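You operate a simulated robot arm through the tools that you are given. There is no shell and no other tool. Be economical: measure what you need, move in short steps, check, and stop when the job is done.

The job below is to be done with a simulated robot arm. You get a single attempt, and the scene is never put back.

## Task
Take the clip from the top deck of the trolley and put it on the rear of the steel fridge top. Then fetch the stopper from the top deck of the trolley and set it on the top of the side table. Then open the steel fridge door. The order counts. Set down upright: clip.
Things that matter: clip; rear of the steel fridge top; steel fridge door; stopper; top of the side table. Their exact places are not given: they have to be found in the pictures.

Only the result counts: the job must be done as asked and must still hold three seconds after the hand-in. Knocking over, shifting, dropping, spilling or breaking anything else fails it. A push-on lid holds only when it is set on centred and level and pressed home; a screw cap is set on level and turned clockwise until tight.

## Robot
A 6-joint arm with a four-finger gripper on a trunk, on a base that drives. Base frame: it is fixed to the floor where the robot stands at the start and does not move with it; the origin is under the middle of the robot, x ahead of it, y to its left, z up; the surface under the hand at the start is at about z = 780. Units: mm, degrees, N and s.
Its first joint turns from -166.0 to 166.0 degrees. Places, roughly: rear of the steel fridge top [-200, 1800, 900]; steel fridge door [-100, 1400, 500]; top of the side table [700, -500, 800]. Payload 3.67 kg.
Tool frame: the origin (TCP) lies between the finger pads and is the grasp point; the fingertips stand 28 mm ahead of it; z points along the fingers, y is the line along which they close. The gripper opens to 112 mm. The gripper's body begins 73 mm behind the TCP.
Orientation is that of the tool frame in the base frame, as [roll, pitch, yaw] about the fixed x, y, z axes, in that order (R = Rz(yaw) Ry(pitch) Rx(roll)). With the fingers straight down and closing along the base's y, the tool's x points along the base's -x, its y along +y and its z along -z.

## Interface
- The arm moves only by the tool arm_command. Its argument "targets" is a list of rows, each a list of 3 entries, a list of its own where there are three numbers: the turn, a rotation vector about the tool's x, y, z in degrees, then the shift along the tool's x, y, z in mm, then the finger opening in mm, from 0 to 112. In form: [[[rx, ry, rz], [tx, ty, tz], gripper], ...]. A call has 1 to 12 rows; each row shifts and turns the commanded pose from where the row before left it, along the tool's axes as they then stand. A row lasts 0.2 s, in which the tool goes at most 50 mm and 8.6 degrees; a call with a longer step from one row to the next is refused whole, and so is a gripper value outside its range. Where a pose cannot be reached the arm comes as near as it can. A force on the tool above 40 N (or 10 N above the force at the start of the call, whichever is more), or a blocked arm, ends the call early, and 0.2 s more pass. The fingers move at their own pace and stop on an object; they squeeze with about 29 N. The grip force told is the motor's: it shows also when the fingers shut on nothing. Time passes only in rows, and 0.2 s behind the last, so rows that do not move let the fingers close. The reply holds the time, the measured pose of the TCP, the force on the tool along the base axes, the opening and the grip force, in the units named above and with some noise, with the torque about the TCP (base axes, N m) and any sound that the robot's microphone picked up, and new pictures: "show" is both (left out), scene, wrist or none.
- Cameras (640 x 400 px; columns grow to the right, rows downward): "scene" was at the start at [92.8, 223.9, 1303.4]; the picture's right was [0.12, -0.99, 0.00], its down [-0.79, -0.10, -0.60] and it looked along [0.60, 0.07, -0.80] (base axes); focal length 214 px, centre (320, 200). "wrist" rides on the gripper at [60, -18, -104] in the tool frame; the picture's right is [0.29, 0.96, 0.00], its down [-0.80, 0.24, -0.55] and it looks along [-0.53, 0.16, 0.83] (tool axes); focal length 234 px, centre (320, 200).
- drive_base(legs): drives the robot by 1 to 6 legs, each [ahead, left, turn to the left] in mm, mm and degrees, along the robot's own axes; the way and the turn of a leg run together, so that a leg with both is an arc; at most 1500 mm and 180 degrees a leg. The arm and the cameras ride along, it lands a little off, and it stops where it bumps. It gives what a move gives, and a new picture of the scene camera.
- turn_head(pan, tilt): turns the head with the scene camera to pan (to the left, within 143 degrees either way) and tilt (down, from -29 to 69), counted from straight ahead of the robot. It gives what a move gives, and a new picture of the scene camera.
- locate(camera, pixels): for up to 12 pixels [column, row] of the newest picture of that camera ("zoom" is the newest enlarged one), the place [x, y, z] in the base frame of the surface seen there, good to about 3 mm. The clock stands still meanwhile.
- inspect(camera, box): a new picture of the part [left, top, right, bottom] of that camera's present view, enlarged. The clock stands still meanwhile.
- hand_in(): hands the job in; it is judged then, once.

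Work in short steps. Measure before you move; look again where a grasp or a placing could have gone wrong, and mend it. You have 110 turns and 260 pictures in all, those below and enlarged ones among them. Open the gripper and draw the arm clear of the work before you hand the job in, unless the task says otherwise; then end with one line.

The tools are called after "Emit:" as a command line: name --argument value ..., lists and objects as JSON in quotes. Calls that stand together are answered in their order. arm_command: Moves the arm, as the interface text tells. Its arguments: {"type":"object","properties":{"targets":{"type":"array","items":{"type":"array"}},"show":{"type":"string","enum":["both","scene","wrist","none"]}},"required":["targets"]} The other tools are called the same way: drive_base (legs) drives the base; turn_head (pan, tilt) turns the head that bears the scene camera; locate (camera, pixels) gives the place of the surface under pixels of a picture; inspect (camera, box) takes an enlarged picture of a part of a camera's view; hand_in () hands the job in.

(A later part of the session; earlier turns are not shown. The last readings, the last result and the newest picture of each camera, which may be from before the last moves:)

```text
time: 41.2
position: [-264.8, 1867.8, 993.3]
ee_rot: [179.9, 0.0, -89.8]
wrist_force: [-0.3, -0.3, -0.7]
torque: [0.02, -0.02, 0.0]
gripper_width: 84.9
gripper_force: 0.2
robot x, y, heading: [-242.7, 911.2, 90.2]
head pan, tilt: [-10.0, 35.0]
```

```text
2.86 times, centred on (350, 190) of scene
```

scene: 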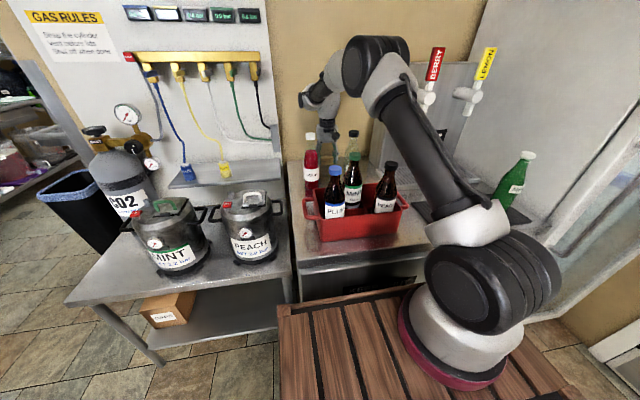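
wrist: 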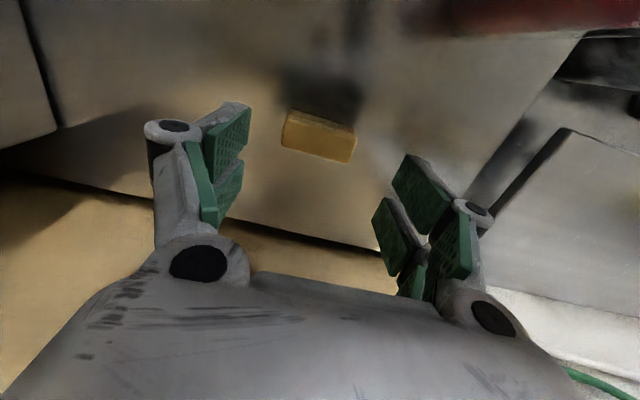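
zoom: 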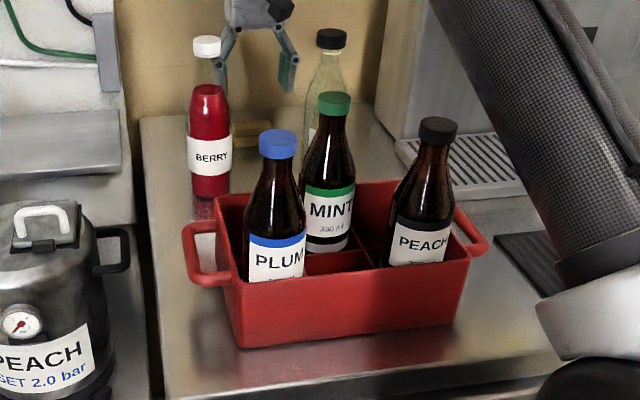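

A row was too long; I repeat with shorter rows.

Emit:
arm_command --targets '[[[0, 0, 0], [0, 0, -45], 85], [[0, 0, 0], [0, 0, -45], 85], [[0, 0, 0], [0, 0, -45], 85], [[0, 0, 0], [0, 0, -45], 85], [[0, 0, 0], [20, 0, -40], 85], [[0, 0, 0], [35, -10, -30], 85], [[0, 0, 0], [45, -10, 0], 85], [[0, 0, 0], [45, -10, 0], 85], [[0, 0, 0], [45, -15, 0], 85], [[0, 0, 0], [45, -15, 0], 85], [[0, 0, 0], [0, 0, 0], 85]]'

Emit:
inspect --camera "wrist" --box '[160, 60, 480, 300]'

```text
time: 43.6
position: [-202.9, 1633.3, 1241.6]
ee_rot: [180.0, 0.1, -89.9]
wrist_force: [-0.5, 0.7, -0.5]
torque: [-0.03, 0.01, 0.02]
gripper_width: 84.9
gripper_force: 0.2
robot x, y, heading: [-239.3, 906.5, 90.3]
head pan, tilt: [-10.0, 35.0]
```

scene: 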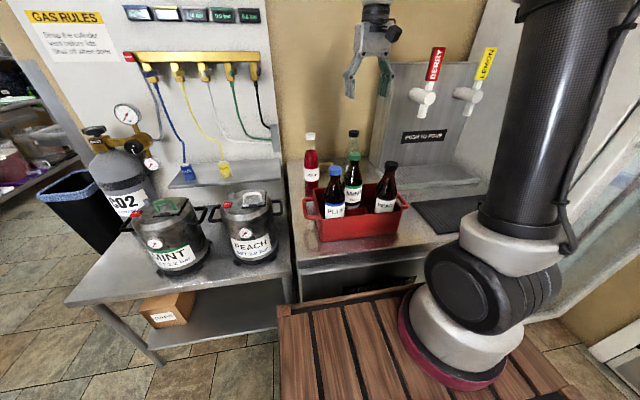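
wrist: 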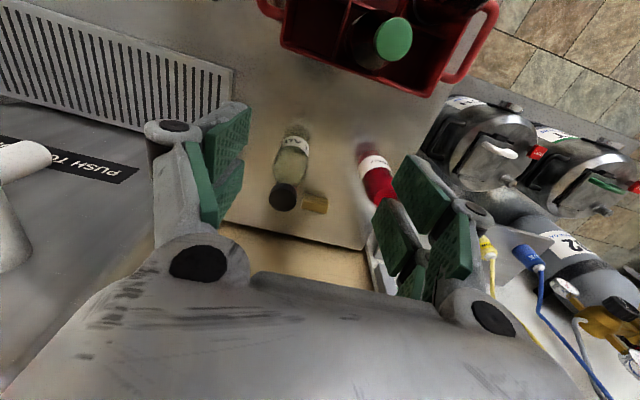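

```text
1.67 times, centred on (320, 180) of wrist
```

zoom: 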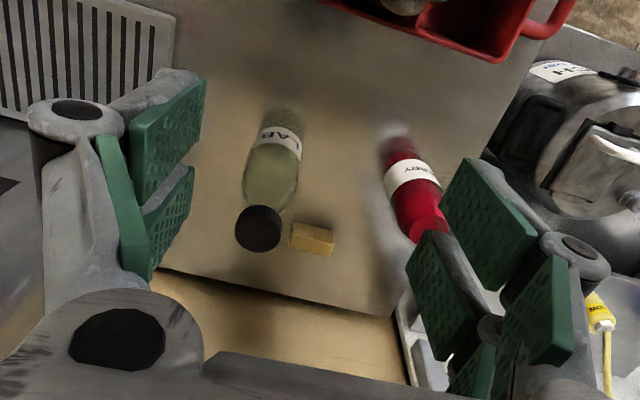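

The clip stands upright behind the bottles. Now I drive back to the trolley, stopping short (x≈-50) of its handle.

Emit:
drive_base --legs '[[-905, 0, 0], [0, 0, -90], [190, 0, 0]]'

Emit:
turn_head --pan -5 --tilt 50

Emit:
inspect --camera "wrist" --box '[0, 0, 640, 400]'

```text
time: 53.4
position: [675.2, -50.6, 1242.1]
ee_rot: [-179.9, 0.0, 178.9]
wrist_force: [-0.5, -0.1, -0.4]
torque: [-0.01, -0.01, -0.03]
gripper_width: 85.1
gripper_force: 0.0
robot x, y, heading: [-47.4, -0.8, -0.9]
head pan, tilt: [-10.0, 35.0]
```

scene: 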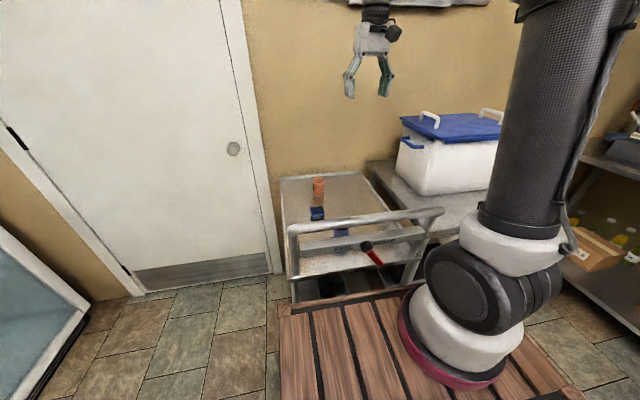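

```text
time: 54.1
position: [675.5, -52.1, 1242.9]
ee_rot: [-180.0, 0.0, 179.0]
wrist_force: [0.5, -0.3, -0.2]
torque: [-0.02, 0.03, 0.0]
gripper_width: 85.0
gripper_force: 0.1
robot x, y, heading: [-53.6, 2.4, -1.0]
head pan, tilt: [-5.0, 50.0]
```

scene: 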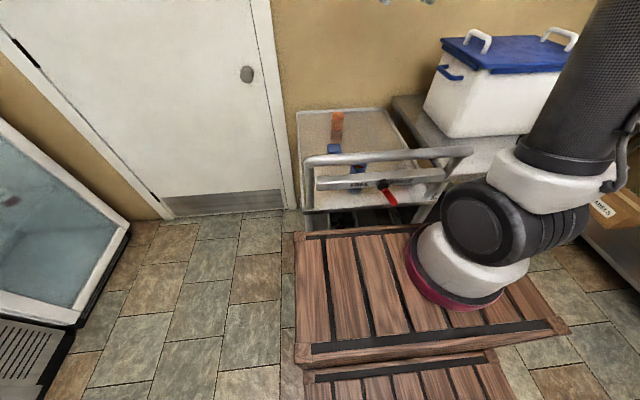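

```text
1.00 times, centred on (320, 200) of wrist (not enlarged: the box is as wide or as high as the picture)
```

zoom: 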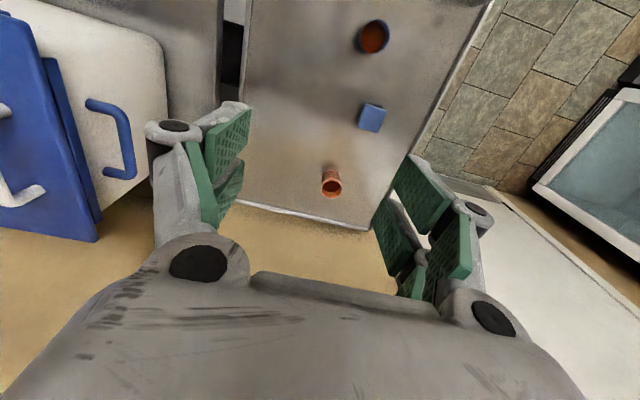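

I locate the stopper in the wrist view, and the side table and cooler in the scene.

Emit:
locate --camera "zoom" --pixels '[[372, 117], [360, 125], [382, 110], [332, 190], [374, 36], [200, 60], [170, 120]]'

Emit:
locate --camera "scene" --pixels '[[398, 98], [440, 136], [410, 120], [455, 150], [425, 110], [432, 128], [450, 138], [500, 140], [480, 150], [465, 155], [420, 135]]'

Emit:
inspect --camera "scene" --box '[280, 20, 580, 220]'

```text
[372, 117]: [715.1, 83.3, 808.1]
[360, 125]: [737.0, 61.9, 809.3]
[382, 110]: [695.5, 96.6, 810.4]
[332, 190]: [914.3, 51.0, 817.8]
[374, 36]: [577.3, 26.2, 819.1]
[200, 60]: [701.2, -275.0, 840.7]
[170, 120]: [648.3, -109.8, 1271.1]
```

```text
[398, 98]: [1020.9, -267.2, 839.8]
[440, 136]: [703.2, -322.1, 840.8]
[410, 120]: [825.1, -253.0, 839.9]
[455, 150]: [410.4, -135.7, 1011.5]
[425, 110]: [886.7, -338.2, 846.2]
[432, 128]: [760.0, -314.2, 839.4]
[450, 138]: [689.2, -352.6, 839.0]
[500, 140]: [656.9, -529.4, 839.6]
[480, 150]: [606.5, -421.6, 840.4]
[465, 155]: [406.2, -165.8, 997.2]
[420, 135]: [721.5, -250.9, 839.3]
```

```text
2.00 times, centred on (430, 120) of scene
```

zoom: 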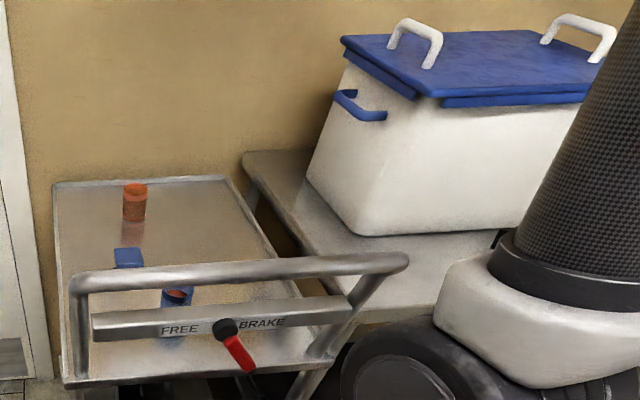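

Stopper top is centred (716,82), z≈809; side table top is z 840, free in front of the cooler. I align the yaw and go above the stopper.

Emit:
arm_command --targets '[[[0, 0, -1.1], [0, 0, 0], 100], [[0, 0, 0], [-14, 45, 0], 100], [[0, 0, 0], [-14, 45, 0], 100], [[0, 0, 0], [-13, 44, 0], 100], [[0, 0, 0], [0, 0, 48], 100], [[0, 0, 0], [0, 0, 48], 100], [[0, 0, 0], [0, 0, 48], 100], [[0, 0, 0], [0, 0, 48], 100], [[0, 0, 0], [0, 0, 48], 100], [[0, 0, 0], [0, 0, 48], 100], [[0, 0, 0], [0, 0, 48], 100], [[0, 0, 0], [0, 0, 0], 100]]'

Emit:
inspect --camera "wrist" --box '[240, 80, 400, 200]'

```text
time: 56.7
position: [718.7, 81.5, 905.8]
ee_rot: [-179.9, 0.0, -179.9]
wrist_force: [-0.5, 0.4, 0.3]
torque: [-0.02, 0.01, -0.02]
gripper_width: 100.2
gripper_force: 0.1
robot x, y, heading: [-50.4, -2.8, -0.9]
head pan, tilt: [-5.0, 50.0]
```

scene: 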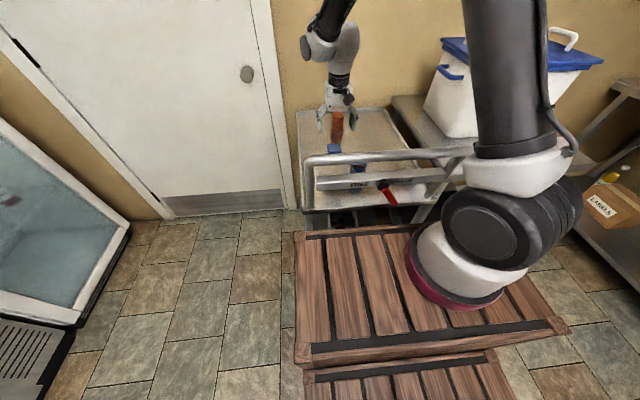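
wrist: 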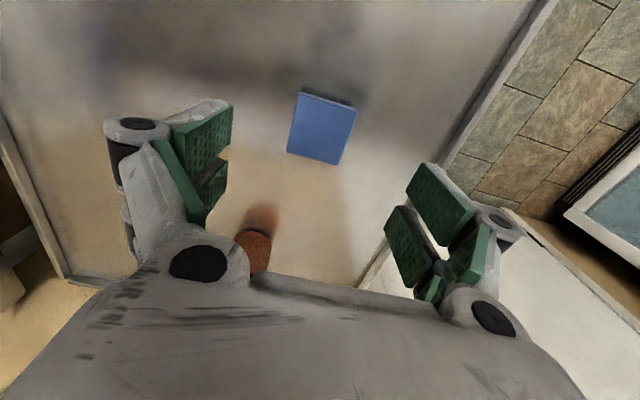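

```text
3.33 times, centred on (320, 140) of wrist
```

zoom: 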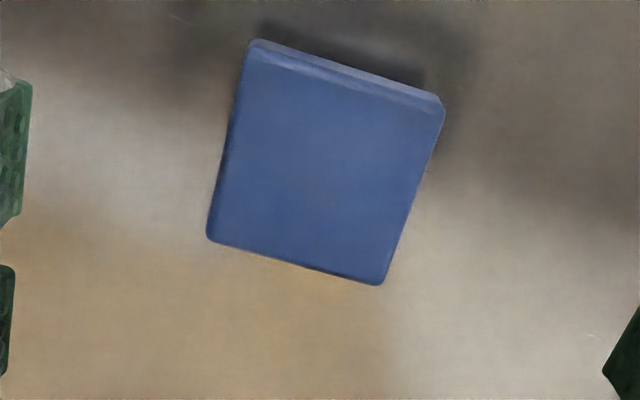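

The stopper sits centred between the fingers. I descend to z≈809 and close.

Emit:
arm_command --targets '[[[0, 0, 0], [0, 0, 40], 100], [[0, 0, 0], [0, 0, 35], 100], [[0, 0, 0], [0, 0, 15], 100], [[0, 0, 0], [0, 0, 7], 100], [[0, 0, 0], [0, 0, 0], 65], [[0, 0, 0], [0, 0, 0], 30], [[0, 0, 0], [0, 0, 0], 30]]' --show "wrist"

```text
time: 58.3
position: [717.6, 82.1, 809.0]
ee_rot: [179.9, 0.0, -180.0]
wrist_force: [-0.2, -0.4, -0.3]
torque: [0.0, 0.0, -0.04]
gripper_width: 50.6
gripper_force: 29.0
robot x, y, heading: [-51.4, 1.3, -1.0]
head pan, tilt: [-5.0, 50.0]
```

wrist: 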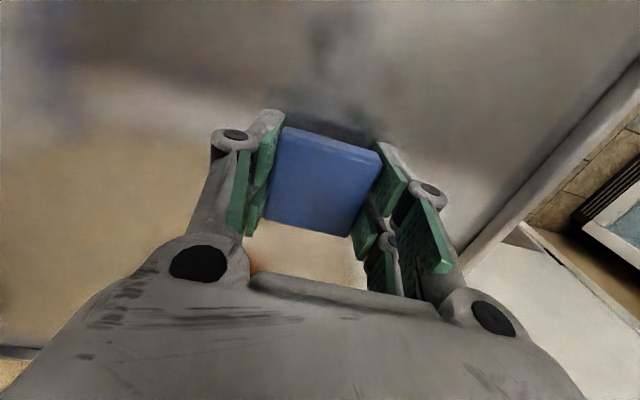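

Gripped at 50.6 mm. I lift to ~1110 and swing toward the side table.

Emit:
arm_command --targets '[[[0, 0, 0], [0, 0, -20], 30], [[0, 0, 0], [0, 0, -45], 30], [[0, 0, 0], [0, 0, -48], 30], [[0, 0, 0], [0, 0, -48], 30], [[0, 0, 0], [0, 0, -48], 30], [[0, 0, 0], [0, 0, -48], 30], [[0, 0, 0], [0, 0, -48], 30], [[0, 0, 0], [15, -45, 0], 30], [[0, 0, 0], [15, -45, 0], 30], [[0, 0, 0], [15, -45, 0], 30], [[0, 0, 0], [15, -45, 0], 30], [[0, 0, 0], [15, -45, 0], 30]]'

Emit:
turn_head --pan -25 --tilt 50

```text
time: 60.9
position: [642.3, -141.4, 1113.4]
ee_rot: [180.0, -0.1, -179.8]
wrist_force: [0.0, 0.7, -0.8]
torque: [-0.05, 0.0, 0.02]
gripper_width: 50.4
gripper_force: 28.8
robot x, y, heading: [-49.9, -0.6, -0.9]
head pan, tilt: [-5.0, 50.0]
```

scene: 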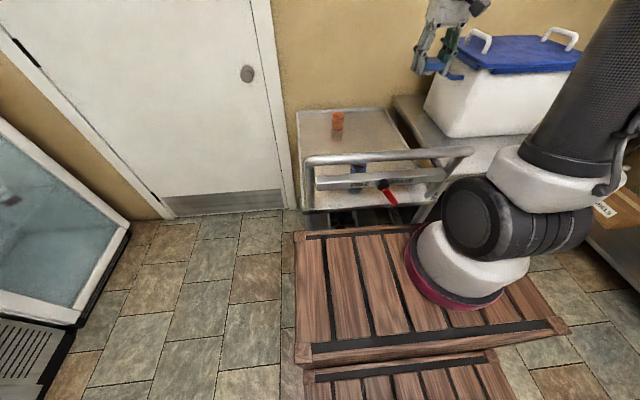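
wrist: 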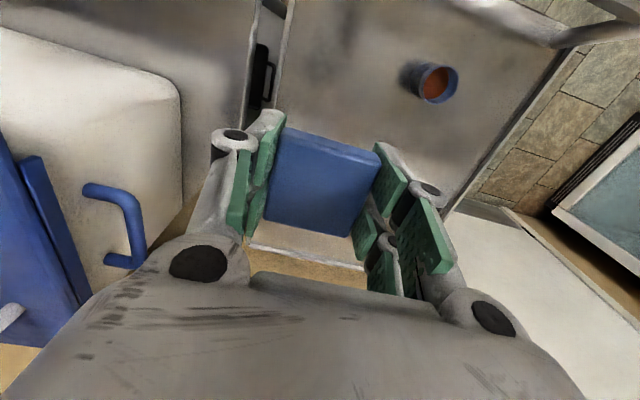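

```text
time: 61.8
position: [642.8, -141.4, 1114.1]
ee_rot: [179.9, 0.0, -179.9]
wrist_force: [-0.8, 0.2, -1.0]
torque: [0.01, 0.02, 0.01]
gripper_width: 50.5
gripper_force: 29.1
robot x, y, heading: [-49.9, -0.2, -1.1]
head pan, tilt: [-25.0, 50.0]
```

scene: 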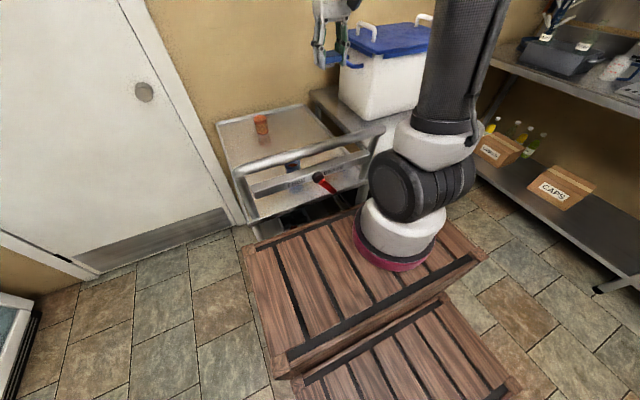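

I measure the table strip and cooler in the wrist picture.

Emit:
locate --camera "wrist" --pixels '[[100, 20], [40, 10], [150, 45], [200, 60], [220, 20], [175, 85], [20, 40], [100, 62], [20, 110], [245, 60], [5, 25], [120, 190]]'

Emit:
locate --camera "scene" --pixels '[[375, 128], [390, 125], [360, 118], [350, 108], [383, 140], [340, 112]]'

```text
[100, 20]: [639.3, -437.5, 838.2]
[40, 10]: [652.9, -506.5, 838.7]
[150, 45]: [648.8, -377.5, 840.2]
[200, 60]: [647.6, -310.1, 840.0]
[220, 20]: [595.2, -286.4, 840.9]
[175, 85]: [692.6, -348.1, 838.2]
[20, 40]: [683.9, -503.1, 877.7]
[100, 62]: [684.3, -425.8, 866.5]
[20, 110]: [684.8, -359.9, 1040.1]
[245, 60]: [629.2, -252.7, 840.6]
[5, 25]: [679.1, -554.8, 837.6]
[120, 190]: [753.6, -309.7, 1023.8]
```

```text
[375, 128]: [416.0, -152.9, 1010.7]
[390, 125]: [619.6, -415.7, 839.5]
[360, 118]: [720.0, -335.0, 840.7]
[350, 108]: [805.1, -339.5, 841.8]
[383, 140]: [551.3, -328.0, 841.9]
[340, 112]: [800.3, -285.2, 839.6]
```

Free table area: x 550–680, y −250…−550 at z 840. I go above (592,-370).

Emit:
arm_command --targets '[[[0, 0, 0], [10, -45, 0], 30], [[0, 0, 0], [10, -46, 0], 30], [[0, 0, 0], [10, -46, 0], 30], [[0, 0, 0], [10, -46, 0], 30], [[0, 0, 0], [10, -46, 0], 30], [[0, 0, 0], [0, 0, 40], 30], [[0, 0, 0], [0, 0, 40], 30], [[0, 0, 0], [0, 0, 0], 30]]'

Emit:
inspect --camera "scene" --box '[240, 0, 500, 200]'

```text
time: 63.5
position: [591.7, -370.7, 1032.7]
ee_rot: [-179.9, -0.1, -179.8]
wrist_force: [-0.2, 0.6, -0.5]
torque: [-0.01, 0.02, -0.02]
gripper_width: 50.7
gripper_force: 29.3
robot x, y, heading: [-47.9, 1.0, -1.0]
head pan, tilt: [-25.0, 50.0]
```

scene: 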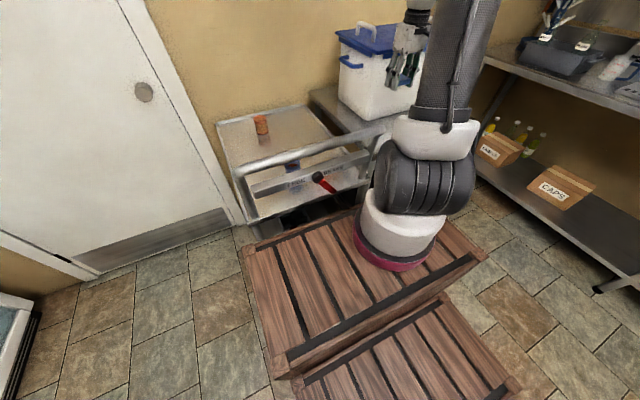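
wrist: 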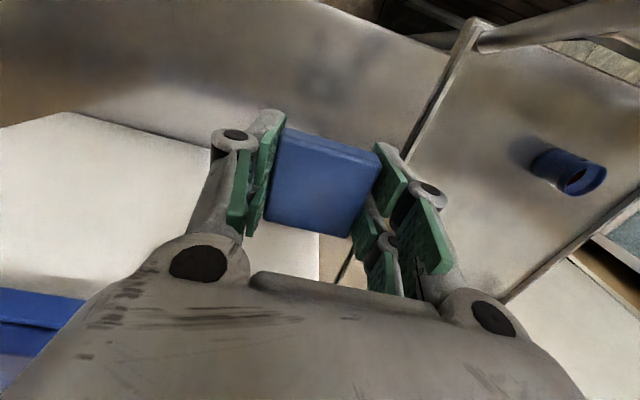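

```text
2.00 times, centred on (370, 100) of scene
```

zoom: 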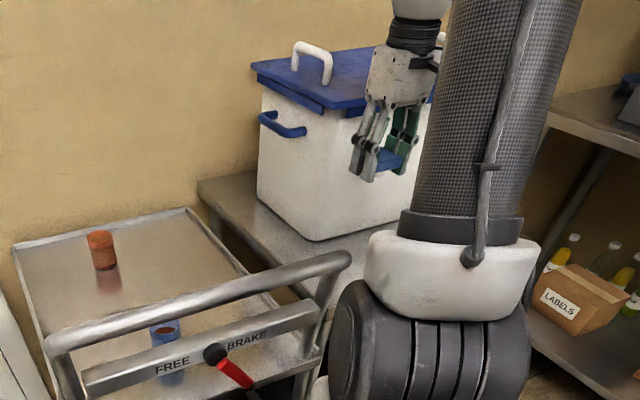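

Clear of the cooler; I lower to just above the table, then slowly to contact.

Emit:
arm_command --targets '[[[0, 0, 0], [0, 0, 40], 30], [[0, 0, 0], [0, 0, 40], 30], [[0, 0, 0], [0, 0, 40], 30], [[0, 0, 0], [0, 0, 20], 30], [[0, 0, 0], [0, 0, 10], 30], [[0, 0, 0], [0, 0, 5], 30], [[0, 0, 0], [0, 0, 3], 30], [[0, 0, 0], [0, 0, 3], 30], [[0, 0, 0], [0, 0, 0], 30]]' --show "wrist"

```text
time: 65.5
position: [592.1, -370.6, 874.1]
ee_rot: [180.0, 0.2, -179.9]
wrist_force: [0.3, 0.8, -0.4]
torque: [0.02, -0.01, 0.0]
gripper_width: 50.7
gripper_force: 29.1
robot x, y, heading: [-52.9, 2.4, -1.1]
head pan, tilt: [-25.0, 50.0]
```

wrist: 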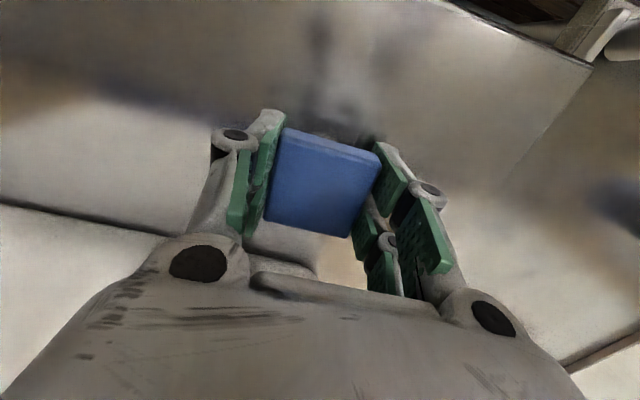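

No contact yet at 874; I creep down a few mm more.

Emit:
arm_command --targets '[[[0, 0, 0], [0, 0, 1.5], 30], [[0, 0, 0], [0, 0, 1.5], 30], [[0, 0, 0], [0, 0, 1], 30], [[0, 0, 0], [0, 0, 0], 30]]' --show "none"

```text
time: 66.5
position: [592.0, -371.9, 869.2]
ee_rot: [-179.9, 0.0, -179.9]
wrist_force: [0.5, -0.1, -0.9]
torque: [0.0, -0.03, -0.05]
gripper_width: 50.5
gripper_force: 28.7
robot x, y, heading: [-49.4, 2.2, -1.0]
head pan, tilt: [-25.0, 50.0]
```

Still no load at 869; I go on gently, 1 mm per row.

Emit:
arm_command --targets '[[[0, 0, 0], [0, 0, 1], 30], [[0, 0, 0], [0, 0, 0], 30]]' --show "none"

Emit:
inspect --camera "wrist" --box '[220, 80, 420, 280]'

```text
time: 67.2
position: [591.9, -371.7, 868.4]
ee_rot: [-180.0, 0.0, -179.9]
wrist_force: [0.7, 0.2, 5.2]
torque: [-0.02, 0.01, 0.04]
gripper_width: 50.4
gripper_force: 29.4
robot x, y, heading: [-46.2, 1.3, -1.0]
head pan, tilt: [-25.0, 50.0]
```

```text
2.00 times, centred on (320, 180) of wrist
```

zoom: 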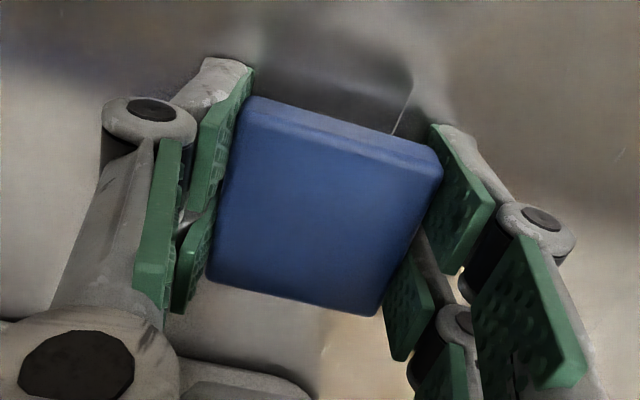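

Contact at 868 (5 N). I release and rise.

Emit:
arm_command --targets '[[[0, 0, 0], [0, 0, 0], 65], [[0, 0, 0], [0, 0, 0], 80], [[0, 0, 0], [0, 0, -10], 80], [[0, 0, 0], [0, 0, -30], 80], [[0, 0, 0], [0, 0, -45], 80], [[0, 0, 0], [0, 0, -45], 80], [[0, 0, 0], [0, 0, -45], 80], [[0, 0, 0], [0, 0, -45], 80], [[0, 0, 0], [0, 0, 0], 80]]' --show "wrist"

Emit:
inspect --camera "wrist" --box '[220, 80, 420, 205]'

```text
time: 69.2
position: [592.2, -371.3, 1088.6]
ee_rot: [180.0, -0.1, -180.0]
wrist_force: [-0.5, -0.2, 1.5]
torque: [-0.01, 0.06, 0.01]
gripper_width: 80.2
gripper_force: 0.0
robot x, y, heading: [-48.3, -0.8, -0.9]
head pan, tilt: [-25.0, 50.0]
```

wrist: 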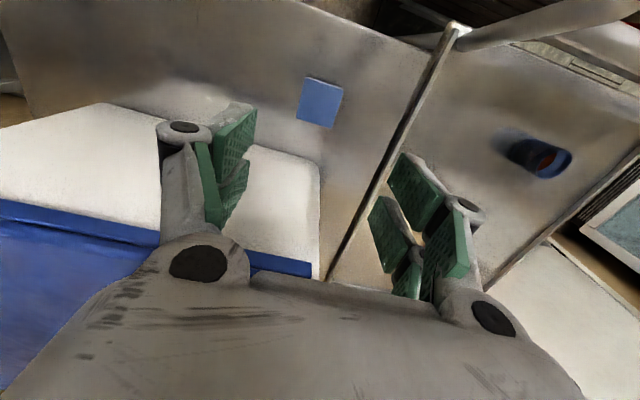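

```text
3.20 times, centred on (320, 142) of wrist
```

zoom: 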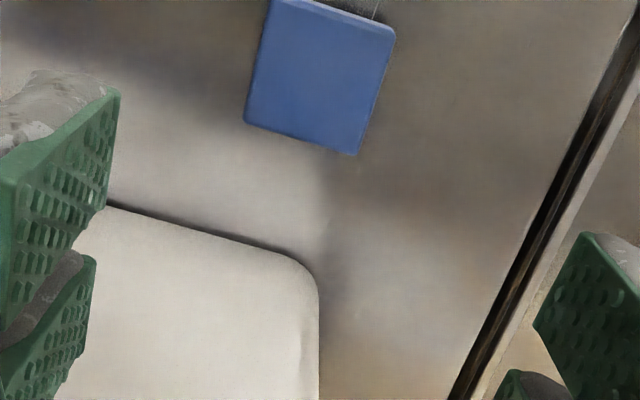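

The stopper stands on the side table. Next the fridge door: I raise the hand, bring it to the middle, then drive back and turn to face the fridge.

Emit:
arm_command --targets '[[[0, 0, 0], [0, 20, -45], 80], [[0, 0, 0], [0, 45, -10], 80], [[0, 0, 0], [0, 48, 0], 80], [[0, 0, 0], [0, 48, 0], 80], [[0, 0, 0], [0, 48, 0], 80], [[0, 0, 0], [0, 48, 0], 80], [[0, 0, 0], [0, 30, 0], 80]]' --show "none"

Emit:
drive_base --legs '[[-220, 0, 0], [0, 0, 91], [300, -290, 0]]'

Emit:
turn_head --pan 0 --tilt 35

```text
time: 70.8
position: [593.5, -83.3, 1141.8]
ee_rot: [-180.0, 0.0, -179.9]
wrist_force: [-0.1, 0.0, 0.1]
torque: [0.02, -0.01, 0.01]
gripper_width: 80.2
gripper_force: 0.0
robot x, y, heading: [-50.5, 1.2, -0.9]
head pan, tilt: [-25.0, 50.0]
```

```text
time: 78.5
position: [99.1, 946.9, 1144.1]
ee_rot: [-179.9, 0.1, -88.9]
wrist_force: [0.0, -0.2, -0.3]
torque: [0.01, -0.02, -0.01]
gripper_width: 80.0
gripper_force: 0.2
robot x, y, heading: [22.8, 300.7, 89.9]
head pan, tilt: [-25.0, 50.0]
```

scene: 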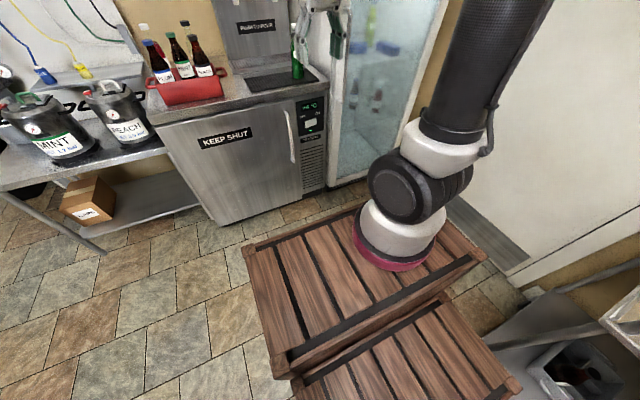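

```text
time: 79.3
position: [99.2, 945.7, 1143.7]
ee_rot: [180.0, 0.1, -88.9]
wrist_force: [0.3, -0.4, 0.2]
torque: [0.01, 0.02, 0.0]
gripper_width: 80.1
gripper_force: 0.0
robot x, y, heading: [24.5, 303.2, 90.1]
head pan, tilt: [0.0, 35.0]
```

scene: 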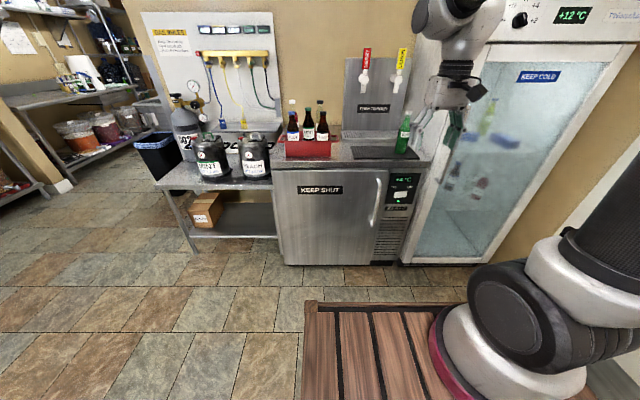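

I enlarge the door with its handle and measure it.

Emit:
inspect --camera "scene" --box '[260, 140, 440, 280]'

Emit:
locate --camera "scene" --pixels '[[378, 182], [377, 195], [374, 210], [371, 222], [380, 178], [370, 226], [365, 200], [384, 200], [278, 180], [280, 260], [340, 230], [395, 235]]'

```text
2.86 times, centred on (350, 210) of scene
```

zoom: 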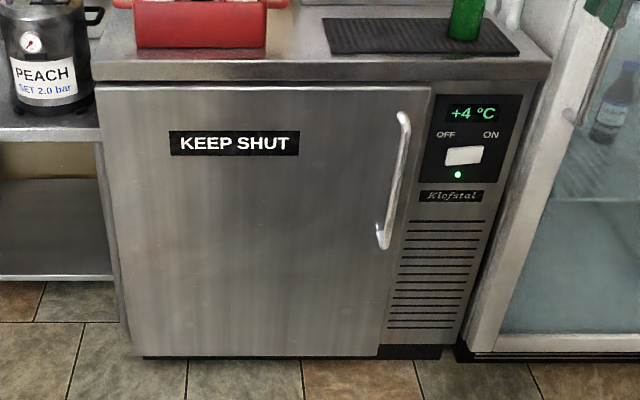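

```text
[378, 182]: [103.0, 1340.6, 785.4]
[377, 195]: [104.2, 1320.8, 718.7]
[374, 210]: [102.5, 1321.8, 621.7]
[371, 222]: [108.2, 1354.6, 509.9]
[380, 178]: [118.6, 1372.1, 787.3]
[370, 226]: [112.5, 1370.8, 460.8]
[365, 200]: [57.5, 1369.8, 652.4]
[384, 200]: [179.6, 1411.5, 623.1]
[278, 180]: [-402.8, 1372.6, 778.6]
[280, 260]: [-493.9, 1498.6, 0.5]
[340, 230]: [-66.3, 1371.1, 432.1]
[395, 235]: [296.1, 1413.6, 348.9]
```

Handle: vertical bar at x≈104, y≈1330, z 510–785; door face y 1371, hinge on the left (x≈-420). I tilt the hand up to point at the fridge (fingers along +y, closing along x).

Emit:
arm_command --targets '[[[0, 0, 1.1], [0, 0, 0], 80], [[0, -8.18, 0], [-35.6, 0, -2.5], 80], [[0, -8.18, 0], [-35.6, 0, -2.5], 80], [[0, -8.18, 0], [-35.6, 0, -2.5], 80], [[0, -8.18, 0], [-35.6, 0, -2.5], 80], [[0, -8.18, 0], [-35.6, 0, -2.5], 80], [[0, -8.18, 0], [-35.6, 0, -2.5], 80], [[0, -8.18, 0], [-35.6, 0, -2.5], 80], [[0, -8.18, 0], [-35.6, 0, -2.5], 80], [[0, -8.18, 0], [-35.6, 0, -2.5], 80], [[0, -8.18, 0], [-35.6, 0, -2.5], 80], [[0, -8.18, 0], [-35.6, 0, -2.5], 80]]'

```text
time: 82.0
position: [62.4, 1187.7, 1332.8]
ee_rot: [170.1, 72.2, -103.2]
wrist_force: [0.3, -0.4, -0.1]
torque: [-0.03, 0.02, 0.05]
gripper_width: 80.3
gripper_force: 0.1
out of reach, approached as far as the arm can: row 9, 10, 11, 12
robot x, y, heading: [26.2, 302.5, 89.8]
head pan, tilt: [0.0, 35.0]
```

scene: 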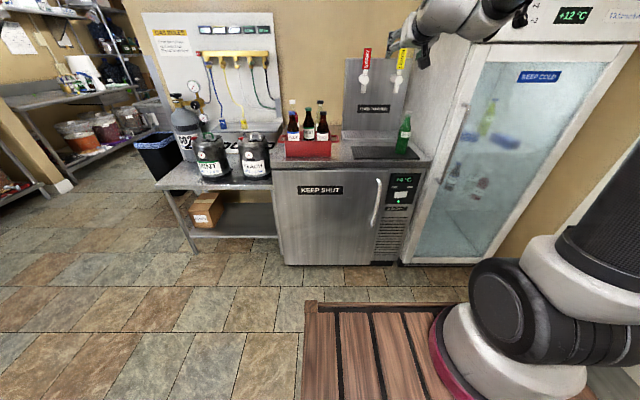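
wrist: 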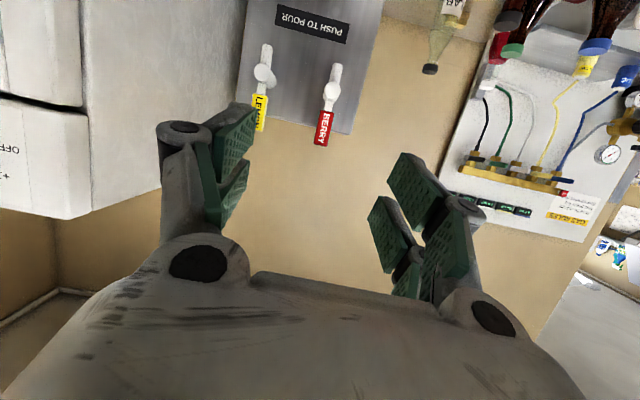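

The high pose stops at 72° pitch. I lower the hand straight down ~400 mm first, then finish the tilt.

Emit:
arm_command --targets '[[[0, 0, 0], [42.8, -2.4, 13.5], 80], [[0, 0, 0], [42.8, -2.4, 13.5], 80], [[0, 0, 0], [42.8, -2.4, 13.5], 80], [[0, 0, 0], [42.8, -2.4, 13.5], 80], [[0, 0, 0], [42.8, -2.4, 13.5], 80], [[0, 0, 0], [42.8, -2.4, 13.5], 80], [[0, 0, 0], [42.8, -2.4, 13.5], 80], [[0, 0, 0], [42.8, -2.4, 13.5], 80], [[0, 0, 0], [42.8, -2.4, 13.5], 80]]'

```text
time: 84.0
position: [-13.9, 1212.8, 997.6]
ee_rot: [-174.8, 73.3, -88.8]
wrist_force: [-0.1, -1.2, 0.8]
torque: [-0.07, 0.0, 0.01]
gripper_width: 80.3
gripper_force: 0.0
out of reach, approached as far as the arm can: row 1, 2, 3, 4, 5, 6, 7, 8, 9
robot x, y, heading: [24.2, 303.8, 89.8]
head pan, tilt: [0.0, 35.0]
```

scene: 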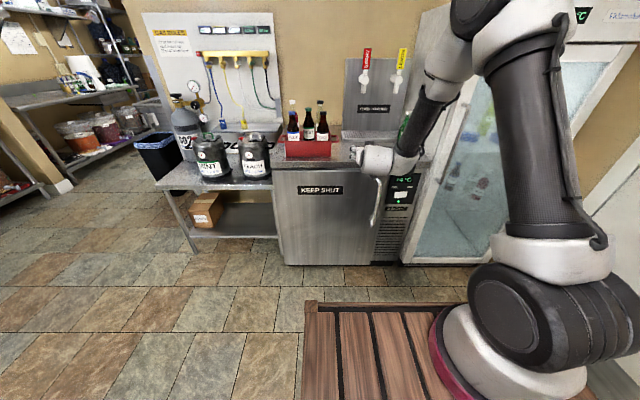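
wrist: 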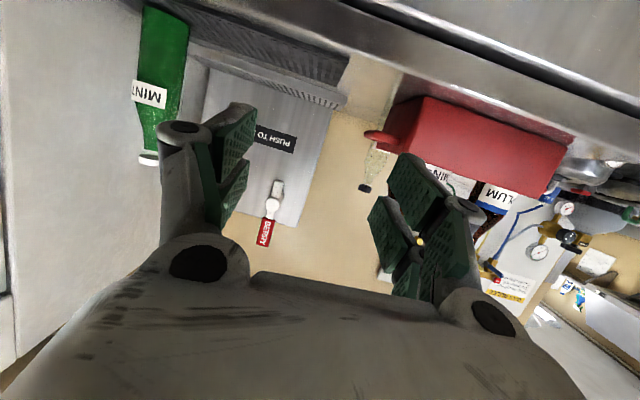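

The wrist stops near there, so I'll use a slanted grip (fingers 40° below horizontal), which suits the vertical bar as well. I turn the hand to that.

Emit:
arm_command --targets '[[[-0.95, 5.85, -0.3], [0, 0, 0], 80], [[-0.95, 5.85, -0.3], [0, 0, 0], 80], [[-0.95, 5.85, -0.3], [0, 0, 0], 80], [[-0.95, 5.85, -0.3], [0, 0, 0], 80], [[0, 0, 0], [0, 0, 0], 80]]' --show "scene"

```text
time: 85.2
position: [-14.1, 1212.8, 995.9]
ee_rot: [179.3, 50.1, -90.2]
wrist_force: [0.5, 0.7, -0.1]
torque: [0.0, 0.0, -0.05]
gripper_width: 79.9
gripper_force: 0.0
robot x, y, heading: [25.9, 303.5, 90.1]
head pan, tilt: [0.0, 35.0]
```

scene: 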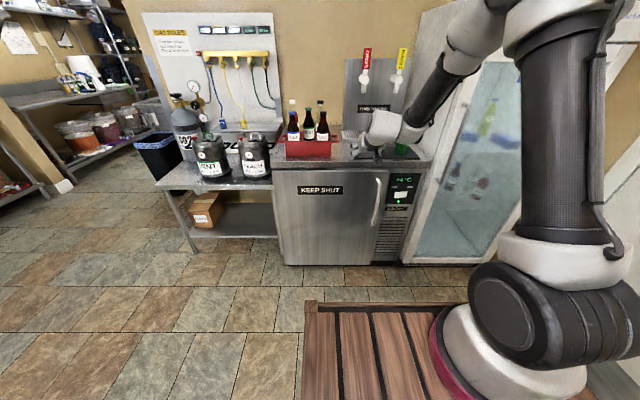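

Reached. Now I move to a pre-grasp point in front of the handle, about (104,1233,656).

Emit:
arm_command --targets '[[[0, 0, 0], [27.6, -13.1, 25.9], 80], [[0, 0, 0], [27.6, -13.1, 25.9], 80], [[0, 0, 0], [27.6, -13.1, 25.9], 80], [[0, 0, 0], [27.6, -13.1, 25.9], 80], [[0, 0, 0], [27.6, -13.1, 25.9], 80], [[0, 0, 0], [27.6, -13.1, 25.9], 80], [[0, 0, 0], [27.6, -13.1, 25.9], 80], [[0, 0, 0], [27.6, -13.1, 25.9], 80], [[0, 0, 0], [27.6, -13.1, 25.9], 80], [[0, 0, 0], [0, 0, 0], 80]]'

```text
time: 87.3
position: [-51.4, 1263.7, 705.9]
ee_rot: [-177.1, 49.6, -88.2]
wrist_force: [-0.9, 0.1, -1.3]
torque: [-0.01, -0.04, 0.0]
gripper_width: 79.8
gripper_force: 0.0
out of reach, approached as far as the arm can: row 1, 2, 3, 4, 5, 6, 7, 8, 9
robot x, y, heading: [24.5, 302.6, 90.1]
head pan, tilt: [0.0, 35.0]
```

scene: 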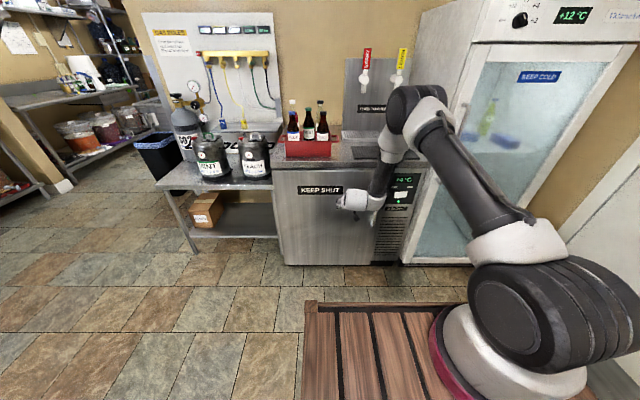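
wrist: 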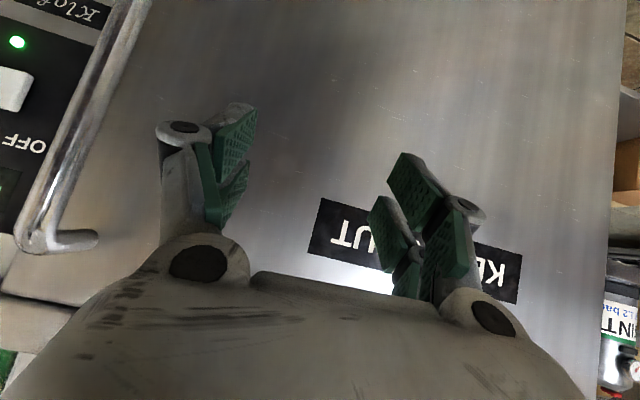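

The hand slid left of the goal. I test whether a pure move to the right is possible here.

Emit:
arm_command --targets '[[[0, 0, 0], [0, -40, 0], 80], [[0, 0, 0], [0, -40, 0], 80], [[0, 0, 0], [0, 0, 0], 80]]' --show "none"

```text
time: 88.2
position: [-35.4, 1277.9, 713.8]
ee_rot: [-177.7, 49.8, -90.3]
wrist_force: [-1.0, 0.2, -0.4]
torque: [-0.02, 0.0, 0.01]
gripper_width: 80.0
gripper_force: 0.1
out of reach, approached as far as the arm can: row 1, 2
robot x, y, heading: [23.5, 303.7, 89.9]
head pan, tilt: [0.0, 35.0]
```

The limit seems to be the forearm's steepness; standing farther back flattens it. I back off 120 mm.

Emit:
drive_base --legs '[[-120, 0, 0]]'

```text
time: 89.4
position: [-35.7, 1156.3, 714.8]
ee_rot: [-177.7, 49.6, -90.1]
wrist_force: [0.6, 0.0, 0.5]
torque: [0.01, 0.03, 0.01]
gripper_width: 79.8
gripper_force: 0.1
robot x, y, heading: [25.6, 179.1, 89.9]
head pan, tilt: [0.0, 35.0]
```

scene: 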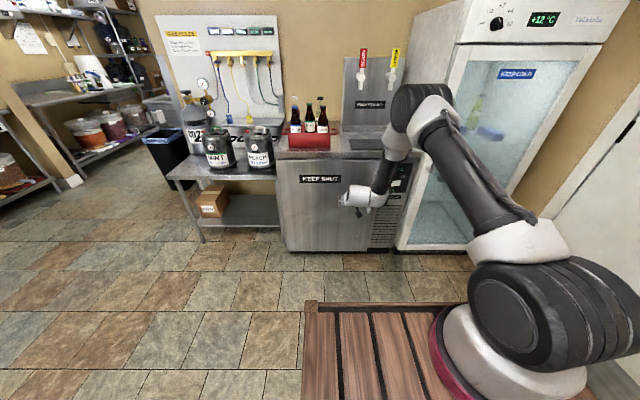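

I go forward to y≈1256, then right to x≈104.

Emit:
arm_command --targets '[[[0, 0, 0], [-16.3, 0, 29.8], 80], [[0, 0, 0], [-16.3, 0, 29.8], 80], [[0, 0, 0], [-16.3, 0, 29.8], 80], [[0, 0, 0], [0, -35, 0], 80], [[0, 0, 0], [0, -35, 0], 80], [[0, 0, 0], [0, -35, 0], 80], [[0, 0, 0], [0, -35, 0], 80], [[0, 0, 0], [0, 0, 0], 80]]'

```text
time: 91.2
position: [24.6, 1251.0, 695.3]
ee_rot: [-175.9, 49.1, -90.2]
wrist_force: [-0.6, 0.2, -0.6]
torque: [0.01, -0.03, 0.02]
gripper_width: 79.8
gripper_force: 0.1
out of reach, approached as far as the arm can: row 5, 6, 7
robot x, y, heading: [23.8, 181.4, 89.8]
head pan, tilt: [0.0, 35.0]
```

scene: 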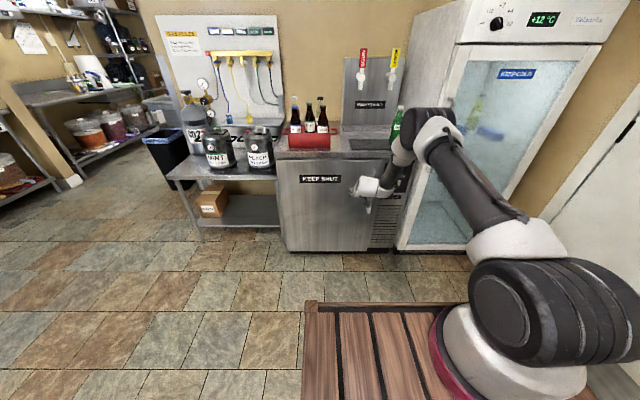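
wrist: 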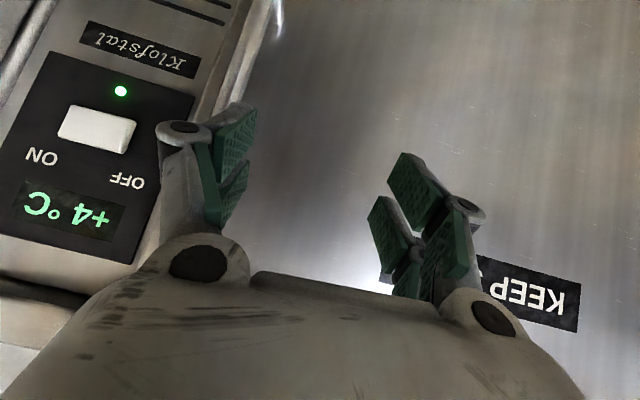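

Instead of the arm, I shift the base 80 mm to the right.

Emit:
drive_base --legs '[[0, -80, 0]]'

Emit:
inspect --camera "wrist" --box '[0, 0, 640, 400]'

Emit:
locate --camera "zoom" --pixels '[[320, 60], [330, 40], [310, 80], [305, 100], [325, 20], [300, 130]]'

```text
time: 92.2
position: [103.6, 1251.4, 695.8]
ee_rot: [-176.1, 49.1, -90.1]
wrist_force: [0.0, -0.3, 0.2]
torque: [0.01, -0.01, -0.01]
gripper_width: 80.0
gripper_force: 0.1
robot x, y, heading: [107.4, 181.9, 89.9]
head pan, tilt: [0.0, 35.0]
```

scene: 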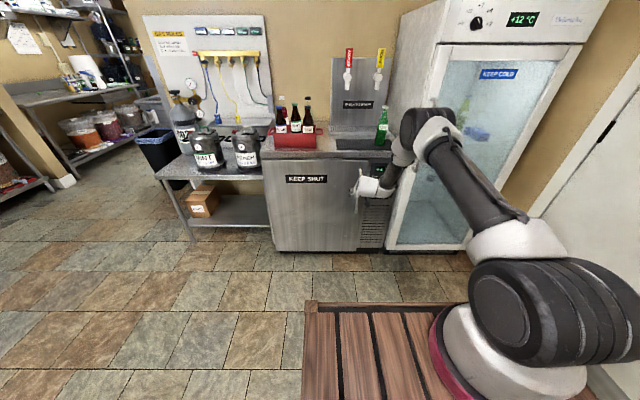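

```text
1.00 times, centred on (320, 200) of wrist (not enlarged: the box is as wide or as high as the picture)
```

zoom: 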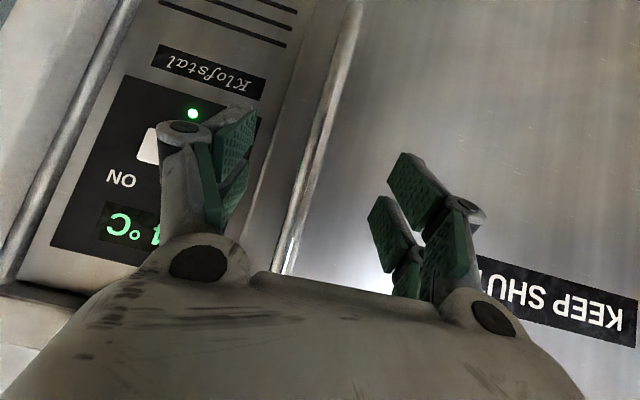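

```text
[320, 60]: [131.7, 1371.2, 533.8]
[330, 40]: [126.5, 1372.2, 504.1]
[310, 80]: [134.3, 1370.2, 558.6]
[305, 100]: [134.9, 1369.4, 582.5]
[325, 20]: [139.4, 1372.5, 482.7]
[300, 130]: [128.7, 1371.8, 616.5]
```

I enlarge the handle region in the wrist view to get its exact line.

Emit:
inspect --camera "wrist" --box '[250, 0, 410, 280]'

Emit:
locate --camera "zoom" --pixels '[[375, 20], [365, 60], [350, 100], [335, 150], [320, 200], [305, 250], [290, 300], [280, 350]]'

```text
1.43 times, centred on (330, 140) of wrist
```

zoom: 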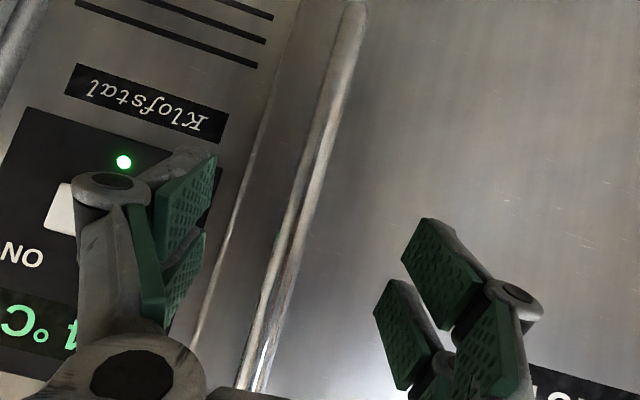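

```text
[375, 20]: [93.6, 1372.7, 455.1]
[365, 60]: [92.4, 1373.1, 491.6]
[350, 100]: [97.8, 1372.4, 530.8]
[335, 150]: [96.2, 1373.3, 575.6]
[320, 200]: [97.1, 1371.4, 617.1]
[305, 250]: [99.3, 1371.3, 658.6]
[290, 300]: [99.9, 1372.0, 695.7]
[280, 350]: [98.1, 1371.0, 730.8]
```

Emit:
locate --camera "zoom" --pixels '[[350, 20], [342, 60], [330, 100], [322, 100], [312, 160], [300, 200], [290, 240], [280, 270], [266, 320], [258, 360]]'

```text
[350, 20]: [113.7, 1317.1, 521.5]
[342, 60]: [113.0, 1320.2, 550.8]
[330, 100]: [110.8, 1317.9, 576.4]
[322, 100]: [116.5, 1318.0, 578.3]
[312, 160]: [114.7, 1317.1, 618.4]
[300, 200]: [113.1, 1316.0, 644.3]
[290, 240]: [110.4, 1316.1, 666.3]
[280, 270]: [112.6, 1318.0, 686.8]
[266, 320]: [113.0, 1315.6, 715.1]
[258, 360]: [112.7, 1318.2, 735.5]
```

Bar centre: x≈113, y≈1325. I advance along the fingers to bring the bar between the pads.

Emit:
arm_command --targets '[[[0, 0, 0], [-2, -3.5, 25], 80], [[0, 0, 0], [-2, -3, 25], 80], [[0, 0, 0], [-2, -3, 22], 80], [[0, 0, 0], [-1, 0, 18], 80], [[0, 0, 0], [0, 0, 0], 80]]' --show "wrist"

Emit:
inspect --camera "wrist" --box '[150, 40, 490, 290]'

```text
time: 93.5
position: [120.2, 1325.0, 643.4]
ee_rot: [-176.1, 49.2, -90.1]
wrist_force: [-0.3, 0.6, -0.9]
torque: [-0.03, -0.01, 0.01]
gripper_width: 80.0
gripper_force: 0.0
robot x, y, heading: [105.8, 180.6, 90.1]
head pan, tilt: [0.0, 35.0]
```

wrist: 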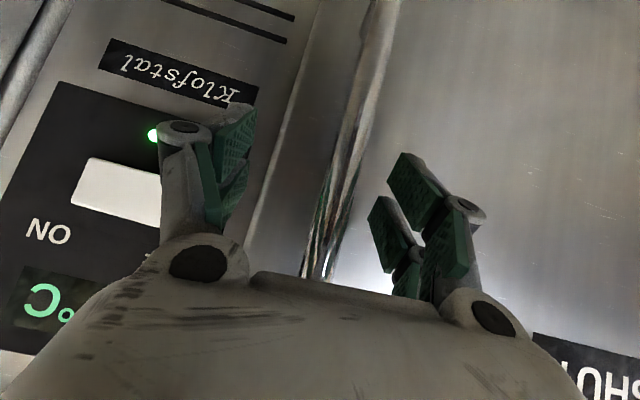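

```text
1.60 times, centred on (320, 165) of wrist
```

zoom: 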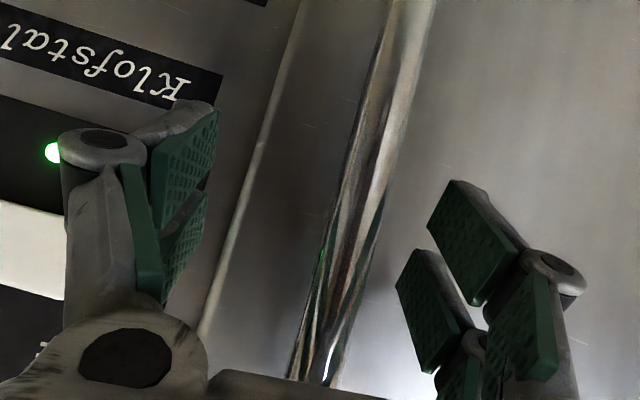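

The bar passes between the pads. I shift 6 mm left and close.

Emit:
arm_command --targets '[[[0, 0, 0], [0, 6, 0], 80], [[0, 0, 0], [0, 0, 0], 40], [[0, 0, 0], [0, 0, 0], 10], [[0, 0, 0], [0, 0, 0], 5], [[0, 0, 0], [0, 0, 0], 5]]' --show "wrist"

```text
time: 94.7
position: [111.2, 1323.6, 642.6]
ee_rot: [-176.1, 49.1, -89.9]
wrist_force: [-34.7, 3.5, -1.1]
torque: [-0.18, 3.11, 0.02]
gripper_width: 19.8
gripper_force: 44.8
robot x, y, heading: [107.9, 185.0, 90.3]
head pan, tilt: [0.0, 35.0]
```

wrist: 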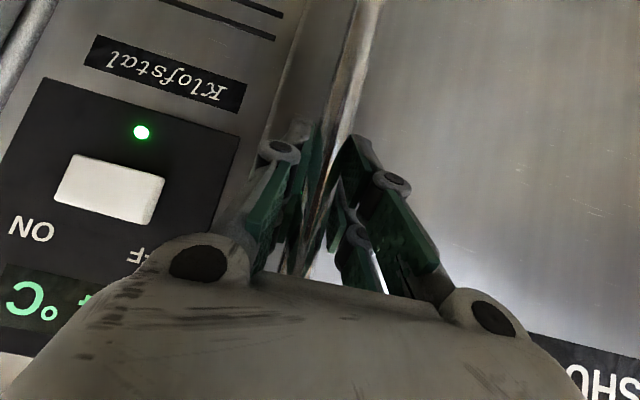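

Gripped (19.8 mm) but with 35 N sideways; I ease 4 mm to the left.

Emit:
arm_command --targets '[[[0, 0, 0], [0, 2, 0], 5], [[0, 0, 0], [0, 2, 0], 5], [[0, 0, 0], [0, 0, 0], 5]]' --show "none"

```text
time: 95.5
position: [110.0, 1324.1, 642.5]
ee_rot: [-176.0, 49.1, -90.2]
wrist_force: [-23.6, 1.0, 0.2]
torque: [-0.9, 2.96, 0.18]
gripper_width: 19.7
gripper_force: 45.4
robot x, y, heading: [107.5, 180.7, 90.1]
head pan, tilt: [0.0, 35.0]
```

Better; I ease 4 mm more and then pull 30 mm toward −y to start opening.

Emit:
arm_command --targets '[[[0, 0, 0], [0, 4, 0], 5], [[0, 0, 0], [4.6, 0, -5.3], 5], [[0, 0, 0], [6.5, 0, -7.6], 5], [[0, 0, 0], [6.5, 0, -7.6], 5], [[0, 0, 0], [0, 0, 0], 5]]' --show "none"

```text
time: 96.7
position: [106.9, 1297.8, 642.0]
ee_rot: [-176.1, 49.0, -90.4]
wrist_force: [12.7, 2.7, -5.2]
torque: [0.73, 2.03, -0.2]
gripper_width: 19.7
gripper_force: 45.2
robot x, y, heading: [100.7, 179.4, 89.9]
head pan, tilt: [0.0, 35.0]
```

The door follows with little force. Now I drive the base in an arc about the hinge, 8° first.

Emit:
drive_base --legs '[[-74, 169, -8]]'

```text
time: 98.1
position: [94.3, 1236.2, 641.9]
ee_rot: [-176.5, 49.1, -97.7]
wrist_force: [-0.1, -1.4, 0.1]
torque: [0.64, 2.62, -0.15]
gripper_width: 19.3
gripper_force: 44.5
robot x, y, heading: [-36.8, 129.4, 83.1]
head pan, tilt: [0.0, 35.0]
stopped in leg 1: the force on the tool passed its limit at 41 N (the readings are from after the stop); the commanded pose is now the measured one
```

scene: 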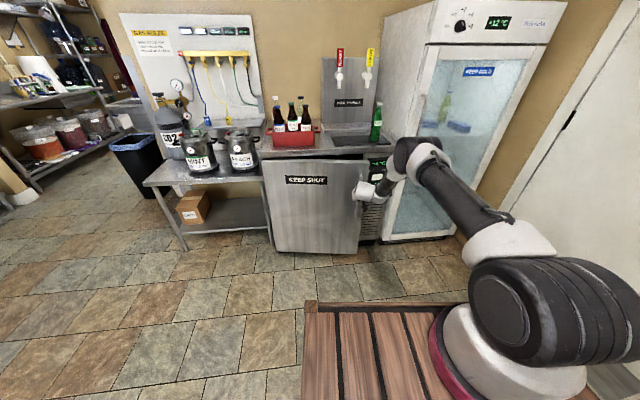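

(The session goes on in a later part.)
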